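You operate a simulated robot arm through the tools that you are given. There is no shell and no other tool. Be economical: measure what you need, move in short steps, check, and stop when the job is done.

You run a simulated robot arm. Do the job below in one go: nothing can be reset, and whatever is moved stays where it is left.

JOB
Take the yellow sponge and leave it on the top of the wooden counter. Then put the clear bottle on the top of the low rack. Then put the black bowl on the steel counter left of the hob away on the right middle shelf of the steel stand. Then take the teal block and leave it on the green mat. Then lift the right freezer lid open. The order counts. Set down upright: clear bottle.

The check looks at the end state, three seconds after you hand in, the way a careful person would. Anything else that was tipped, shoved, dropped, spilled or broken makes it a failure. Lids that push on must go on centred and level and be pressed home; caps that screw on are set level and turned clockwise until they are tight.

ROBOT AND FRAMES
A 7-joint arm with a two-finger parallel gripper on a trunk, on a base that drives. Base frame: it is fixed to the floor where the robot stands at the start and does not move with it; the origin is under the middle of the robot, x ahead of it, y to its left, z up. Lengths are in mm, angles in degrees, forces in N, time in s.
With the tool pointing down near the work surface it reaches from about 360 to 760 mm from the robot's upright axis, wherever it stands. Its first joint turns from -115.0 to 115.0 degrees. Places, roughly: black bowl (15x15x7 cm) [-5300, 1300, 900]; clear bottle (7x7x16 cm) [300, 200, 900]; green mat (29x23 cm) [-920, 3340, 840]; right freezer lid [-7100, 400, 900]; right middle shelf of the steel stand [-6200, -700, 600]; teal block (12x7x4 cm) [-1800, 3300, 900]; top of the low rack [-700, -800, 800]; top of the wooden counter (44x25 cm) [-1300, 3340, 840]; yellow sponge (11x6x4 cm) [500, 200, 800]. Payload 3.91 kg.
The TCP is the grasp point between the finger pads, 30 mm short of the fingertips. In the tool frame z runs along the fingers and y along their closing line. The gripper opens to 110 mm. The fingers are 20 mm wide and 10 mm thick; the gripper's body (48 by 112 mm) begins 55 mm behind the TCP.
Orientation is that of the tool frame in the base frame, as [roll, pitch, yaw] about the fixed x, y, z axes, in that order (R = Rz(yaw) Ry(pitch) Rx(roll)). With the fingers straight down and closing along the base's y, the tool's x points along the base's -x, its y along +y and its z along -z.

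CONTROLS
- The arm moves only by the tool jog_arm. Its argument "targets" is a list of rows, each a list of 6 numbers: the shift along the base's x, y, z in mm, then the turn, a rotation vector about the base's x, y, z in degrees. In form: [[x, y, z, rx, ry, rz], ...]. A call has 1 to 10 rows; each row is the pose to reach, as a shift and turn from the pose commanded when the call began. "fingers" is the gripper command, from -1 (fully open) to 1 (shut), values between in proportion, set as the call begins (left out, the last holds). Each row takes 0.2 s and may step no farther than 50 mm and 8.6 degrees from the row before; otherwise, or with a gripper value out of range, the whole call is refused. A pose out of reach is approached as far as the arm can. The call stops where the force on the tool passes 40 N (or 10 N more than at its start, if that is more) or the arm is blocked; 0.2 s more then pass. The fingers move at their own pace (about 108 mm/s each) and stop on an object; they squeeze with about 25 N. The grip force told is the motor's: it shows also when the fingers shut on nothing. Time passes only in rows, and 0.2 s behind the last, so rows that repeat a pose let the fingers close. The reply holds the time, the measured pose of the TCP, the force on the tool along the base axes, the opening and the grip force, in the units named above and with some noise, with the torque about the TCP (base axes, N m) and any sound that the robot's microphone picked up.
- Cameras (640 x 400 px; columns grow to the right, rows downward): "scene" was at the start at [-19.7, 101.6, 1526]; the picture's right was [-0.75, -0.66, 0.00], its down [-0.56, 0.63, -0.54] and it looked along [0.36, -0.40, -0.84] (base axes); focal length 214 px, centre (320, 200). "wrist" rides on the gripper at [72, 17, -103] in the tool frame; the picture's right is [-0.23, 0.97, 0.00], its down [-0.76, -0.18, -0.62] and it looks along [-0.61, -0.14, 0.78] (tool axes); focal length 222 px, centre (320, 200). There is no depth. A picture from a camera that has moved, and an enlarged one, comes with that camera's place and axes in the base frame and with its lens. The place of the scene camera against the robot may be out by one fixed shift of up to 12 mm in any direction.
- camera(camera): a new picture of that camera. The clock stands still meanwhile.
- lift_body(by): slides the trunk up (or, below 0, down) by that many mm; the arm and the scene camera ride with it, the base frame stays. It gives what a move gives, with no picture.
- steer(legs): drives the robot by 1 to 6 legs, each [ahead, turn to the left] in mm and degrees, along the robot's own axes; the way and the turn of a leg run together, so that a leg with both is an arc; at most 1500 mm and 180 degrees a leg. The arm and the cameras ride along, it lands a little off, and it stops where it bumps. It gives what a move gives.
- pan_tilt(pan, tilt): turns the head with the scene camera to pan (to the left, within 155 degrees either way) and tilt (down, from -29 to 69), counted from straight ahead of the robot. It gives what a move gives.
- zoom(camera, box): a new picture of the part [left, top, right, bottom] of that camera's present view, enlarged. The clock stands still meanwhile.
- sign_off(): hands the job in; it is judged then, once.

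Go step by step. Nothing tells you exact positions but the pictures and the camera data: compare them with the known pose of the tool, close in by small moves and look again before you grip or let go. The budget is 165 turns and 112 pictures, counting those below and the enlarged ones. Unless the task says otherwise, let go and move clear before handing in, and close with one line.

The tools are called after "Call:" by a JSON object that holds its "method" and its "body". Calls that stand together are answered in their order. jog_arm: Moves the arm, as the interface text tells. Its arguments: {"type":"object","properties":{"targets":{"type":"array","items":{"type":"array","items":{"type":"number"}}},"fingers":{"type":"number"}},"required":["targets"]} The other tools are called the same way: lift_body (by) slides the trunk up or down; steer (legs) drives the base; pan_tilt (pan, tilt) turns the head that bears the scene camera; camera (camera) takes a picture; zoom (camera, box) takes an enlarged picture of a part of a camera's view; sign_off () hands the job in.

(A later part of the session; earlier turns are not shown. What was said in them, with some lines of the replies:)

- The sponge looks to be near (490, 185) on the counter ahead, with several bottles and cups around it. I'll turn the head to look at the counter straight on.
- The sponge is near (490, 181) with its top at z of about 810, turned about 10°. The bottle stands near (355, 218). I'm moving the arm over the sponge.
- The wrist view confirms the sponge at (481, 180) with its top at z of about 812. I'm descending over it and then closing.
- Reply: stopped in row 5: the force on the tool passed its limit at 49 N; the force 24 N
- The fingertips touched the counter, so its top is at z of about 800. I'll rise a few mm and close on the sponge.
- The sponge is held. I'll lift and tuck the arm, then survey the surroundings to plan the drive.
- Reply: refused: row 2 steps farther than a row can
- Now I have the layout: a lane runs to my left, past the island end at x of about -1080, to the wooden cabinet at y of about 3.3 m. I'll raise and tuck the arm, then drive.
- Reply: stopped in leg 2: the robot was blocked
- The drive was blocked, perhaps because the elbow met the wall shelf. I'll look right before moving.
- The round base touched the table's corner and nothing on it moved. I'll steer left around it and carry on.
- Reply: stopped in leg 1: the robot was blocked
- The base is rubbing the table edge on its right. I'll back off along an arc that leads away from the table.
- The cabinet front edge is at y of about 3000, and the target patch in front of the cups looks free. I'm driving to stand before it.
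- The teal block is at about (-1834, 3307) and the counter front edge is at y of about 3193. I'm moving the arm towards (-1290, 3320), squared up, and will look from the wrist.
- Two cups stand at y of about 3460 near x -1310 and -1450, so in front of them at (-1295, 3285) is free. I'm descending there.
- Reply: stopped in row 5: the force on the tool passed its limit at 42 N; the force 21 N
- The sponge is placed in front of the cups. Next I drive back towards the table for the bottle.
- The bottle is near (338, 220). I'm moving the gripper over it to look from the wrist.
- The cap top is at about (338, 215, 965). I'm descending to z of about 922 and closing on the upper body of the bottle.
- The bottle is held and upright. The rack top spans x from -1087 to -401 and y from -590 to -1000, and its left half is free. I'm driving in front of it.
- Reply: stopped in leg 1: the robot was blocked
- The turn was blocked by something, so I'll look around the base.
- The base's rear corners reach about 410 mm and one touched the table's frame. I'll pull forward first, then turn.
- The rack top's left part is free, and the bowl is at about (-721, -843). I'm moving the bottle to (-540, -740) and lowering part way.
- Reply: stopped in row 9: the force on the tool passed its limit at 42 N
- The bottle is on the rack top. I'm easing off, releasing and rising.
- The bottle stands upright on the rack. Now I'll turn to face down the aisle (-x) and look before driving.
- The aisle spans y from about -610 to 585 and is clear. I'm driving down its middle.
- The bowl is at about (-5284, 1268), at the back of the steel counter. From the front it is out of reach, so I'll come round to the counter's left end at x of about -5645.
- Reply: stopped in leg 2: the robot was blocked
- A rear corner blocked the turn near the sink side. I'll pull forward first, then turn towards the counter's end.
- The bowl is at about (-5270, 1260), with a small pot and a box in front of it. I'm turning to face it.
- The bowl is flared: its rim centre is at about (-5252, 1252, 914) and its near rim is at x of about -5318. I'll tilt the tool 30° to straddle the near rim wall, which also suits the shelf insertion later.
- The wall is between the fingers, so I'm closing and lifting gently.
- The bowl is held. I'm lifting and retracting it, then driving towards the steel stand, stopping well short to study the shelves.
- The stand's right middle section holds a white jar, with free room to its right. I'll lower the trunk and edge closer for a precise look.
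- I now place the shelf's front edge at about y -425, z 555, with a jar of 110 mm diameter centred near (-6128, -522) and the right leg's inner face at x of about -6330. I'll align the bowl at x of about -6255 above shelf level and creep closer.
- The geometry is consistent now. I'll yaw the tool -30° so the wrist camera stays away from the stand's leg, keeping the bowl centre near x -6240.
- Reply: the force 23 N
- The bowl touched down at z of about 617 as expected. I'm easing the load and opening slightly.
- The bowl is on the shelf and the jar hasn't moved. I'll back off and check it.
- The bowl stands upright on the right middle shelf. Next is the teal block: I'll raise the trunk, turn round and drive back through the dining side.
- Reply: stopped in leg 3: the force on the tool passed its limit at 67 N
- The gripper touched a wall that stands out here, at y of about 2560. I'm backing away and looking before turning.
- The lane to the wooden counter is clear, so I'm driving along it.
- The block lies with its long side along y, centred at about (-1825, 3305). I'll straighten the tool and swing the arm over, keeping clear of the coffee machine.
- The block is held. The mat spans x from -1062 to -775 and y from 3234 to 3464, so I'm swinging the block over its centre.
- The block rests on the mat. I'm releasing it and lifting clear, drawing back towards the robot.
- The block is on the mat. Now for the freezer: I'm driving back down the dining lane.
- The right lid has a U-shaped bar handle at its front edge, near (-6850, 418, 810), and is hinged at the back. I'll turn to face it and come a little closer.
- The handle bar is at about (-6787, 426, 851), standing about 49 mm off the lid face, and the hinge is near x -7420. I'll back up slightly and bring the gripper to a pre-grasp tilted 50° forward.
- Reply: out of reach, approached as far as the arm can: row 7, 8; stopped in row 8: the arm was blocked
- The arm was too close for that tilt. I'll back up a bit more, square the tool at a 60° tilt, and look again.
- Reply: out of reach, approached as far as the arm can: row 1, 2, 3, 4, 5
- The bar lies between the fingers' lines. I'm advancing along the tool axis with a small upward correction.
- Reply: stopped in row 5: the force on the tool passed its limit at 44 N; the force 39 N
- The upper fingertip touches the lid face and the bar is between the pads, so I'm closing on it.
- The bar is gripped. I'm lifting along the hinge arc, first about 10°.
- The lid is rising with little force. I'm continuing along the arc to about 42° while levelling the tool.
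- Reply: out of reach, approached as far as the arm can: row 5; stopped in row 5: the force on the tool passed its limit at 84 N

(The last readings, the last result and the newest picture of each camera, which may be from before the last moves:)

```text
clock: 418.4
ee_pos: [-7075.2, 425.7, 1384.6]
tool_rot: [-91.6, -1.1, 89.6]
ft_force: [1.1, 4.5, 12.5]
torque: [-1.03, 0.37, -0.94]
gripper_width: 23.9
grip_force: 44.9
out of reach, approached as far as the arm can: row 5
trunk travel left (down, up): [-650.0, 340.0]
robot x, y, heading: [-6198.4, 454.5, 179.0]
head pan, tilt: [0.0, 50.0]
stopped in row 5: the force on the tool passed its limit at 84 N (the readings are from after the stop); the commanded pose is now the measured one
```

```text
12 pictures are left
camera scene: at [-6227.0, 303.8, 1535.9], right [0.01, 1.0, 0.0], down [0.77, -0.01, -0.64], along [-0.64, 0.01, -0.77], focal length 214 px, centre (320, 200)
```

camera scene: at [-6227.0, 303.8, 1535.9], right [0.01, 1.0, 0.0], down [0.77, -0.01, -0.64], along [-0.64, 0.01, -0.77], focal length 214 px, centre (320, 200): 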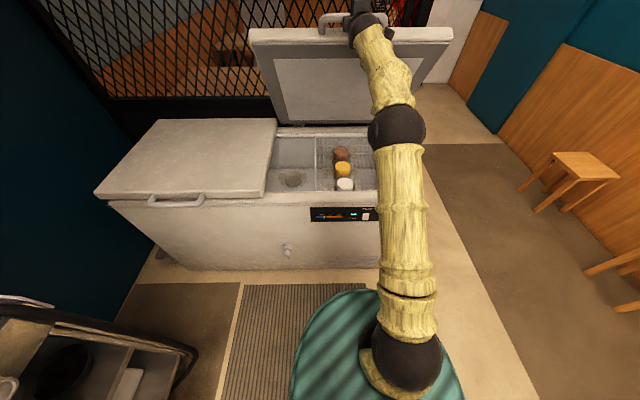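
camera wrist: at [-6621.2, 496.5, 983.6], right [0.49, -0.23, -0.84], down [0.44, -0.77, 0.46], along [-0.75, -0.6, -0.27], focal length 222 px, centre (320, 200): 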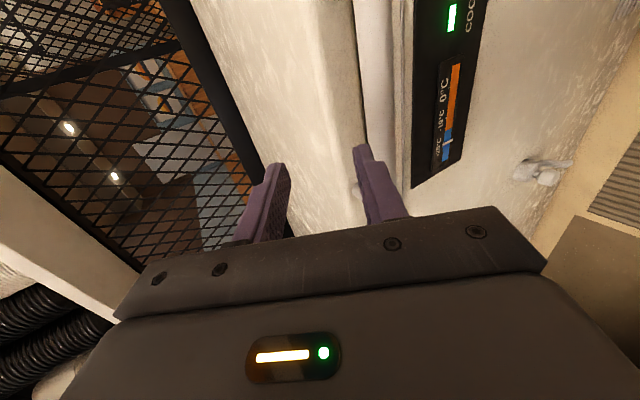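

The lid is open about 57° and the arm is at its reach limit. I'll loosen the grip slightly, with the lower finger still under the bar, to see whether the lid holds itself.

Call:
{"method": "jog_arm", "body": {"targets": [[0, 0, 0, 0, 0, 0], [0, 0, 0, 0, 0, 0], [0, 0, 0, 0, 0, 0]], "fingers": 0.2}}

Call:
{"method": "zoom", "body": {"camera": "wrist", "box": [180, 0, 500, 250]}}

```text
clock: 419.2
ee_pos: [-7078.4, 422.7, 1377.8]
tool_rot: [-92.2, -1.2, 89.8]
ft_force: [-2.0, -0.4, 3.2]
torque: [0.02, 0.0, 0.03]
gripper_width: 45.3
grip_force: 1.7
trunk travel left (down, up): [-650.0, 340.0]
robot x, y, heading: [-6201.7, 455.0, 179.1]
head pan, tilt: [0.0, 50.0]
```

```text
1.60 times, centred on (340, 125) of wrist
camera zoom: at [-6972.4, 495.8, 1366.3], right [0.04, -0.21, -0.98], down [0.61, -0.77, 0.18], along [-0.79, -0.61, 0.1], focal length 355 px, centre (288, 320)
```

zoom: 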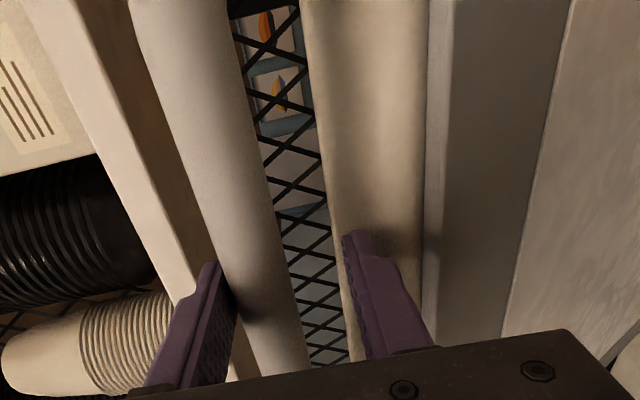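

The bar isn't resting on the lower finger, so the lid seems to hold itself. I'm withdrawing straight back and checking that it stays.

Call:
{"method": "jog_arm", "body": {"targets": [[0, 0, 5, 0, 0, 0], [25, 0, 5, 0, 0, 0], [60, 0, 5, 0, 0, 0], [100, 0, 5, 0, 0, 0]], "fingers": 0}}

Call:
{"method": "camera", "body": {"camera": "scene"}}

```text
clock: 420.2
ee_pos: [-6975.5, 424.2, 1384.9]
tool_rot: [-92.2, -1.1, 89.9]
ft_force: [0.5, -0.7, 0.8]
torque: [0.03, 0.01, 0.02]
gripper_width: 55.1
grip_force: 0.1
trunk travel left (down, up): [-650.0, 340.0]
robot x, y, heading: [-6201.4, 453.9, 179.2]
head pan, tilt: [0.0, 50.0]
```

```text
10 pictures are left
camera scene: at [-6226.2, 302.9, 1535.4], right [0.01, 1.0, 0.0], down [0.77, -0.01, -0.64], along [-0.64, 0.01, -0.77], focal length 214 px, centre (320, 200)
```

scene: 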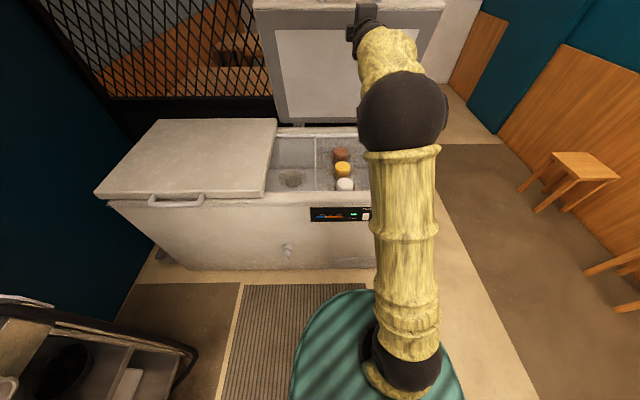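

The lid has swung further open by itself. I'll back away and take a clear look.

Call:
{"method": "steer", "body": {"legs": [[-150, 0]]}}

Call:
{"method": "pan_tilt", "body": {"pan": -5, "tilt": 25}}

Call:
{"method": "camera", "body": {"camera": "scene"}}

```text
clock: 421.7
ee_pos: [-6826.0, 422.9, 1384.0]
tool_rot: [-92.1, -1.1, 89.7]
ft_force: [-1.4, -0.5, 0.3]
torque: [0.0, 0.0, -0.02]
gripper_width: 54.9
grip_force: 0.0
trunk travel left (down, up): [-650.0, 340.0]
robot x, y, heading: [-6055.6, 452.1, 179.4]
head pan, tilt: [0.0, 50.0]
```

```text
clock: 422.6
ee_pos: [-6826.5, 421.8, 1383.1]
tool_rot: [-92.2, -1.3, 89.7]
ft_force: [0.4, 0.1, 1.0]
torque: [-0.04, 0.0, -0.03]
gripper_width: 55.2
grip_force: 0.0
trunk travel left (down, up): [-650.0, 340.0]
robot x, y, heading: [-6054.0, 453.6, 179.1]
head pan, tilt: [-5.0, 25.0]
```

```text
9 pictures are left
camera scene: at [-6091.8, 309.0, 1572.8], right [0.1, 0.99, 0.0], down [0.42, -0.04, -0.91], along [-0.9, 0.09, -0.42], focal length 214 px, centre (320, 200)
```

scene: 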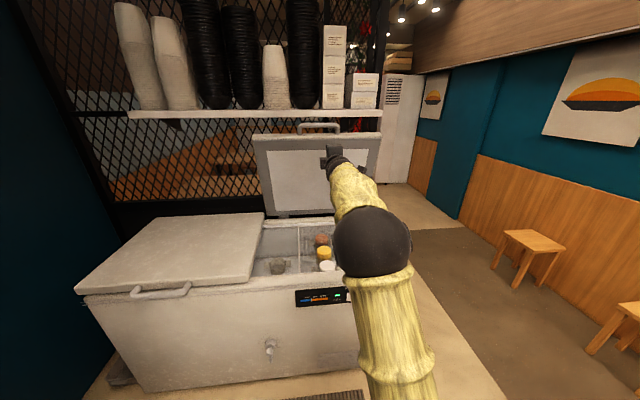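

The right freezer lid stands wide open by itself, the arm is clear, and the earlier items were seen in place, so I'm handing in.

Call:
{"method": "sign_off", "body": {}}

```text
The job is handed in.
```

I handed the job in with all five tasks done in order: sponge on the wooden counter, bottle upright on the low rack, bowl on the right middle shelf, teal block on the green mat, and right freezer lid open. While driving, the base bumped the first steel counter twice and something on the sink side once, and the gripper touched a dining-area wall. I saw nothing knocked or shifted in the pictures I took, though I did not take a close look at the sink side.
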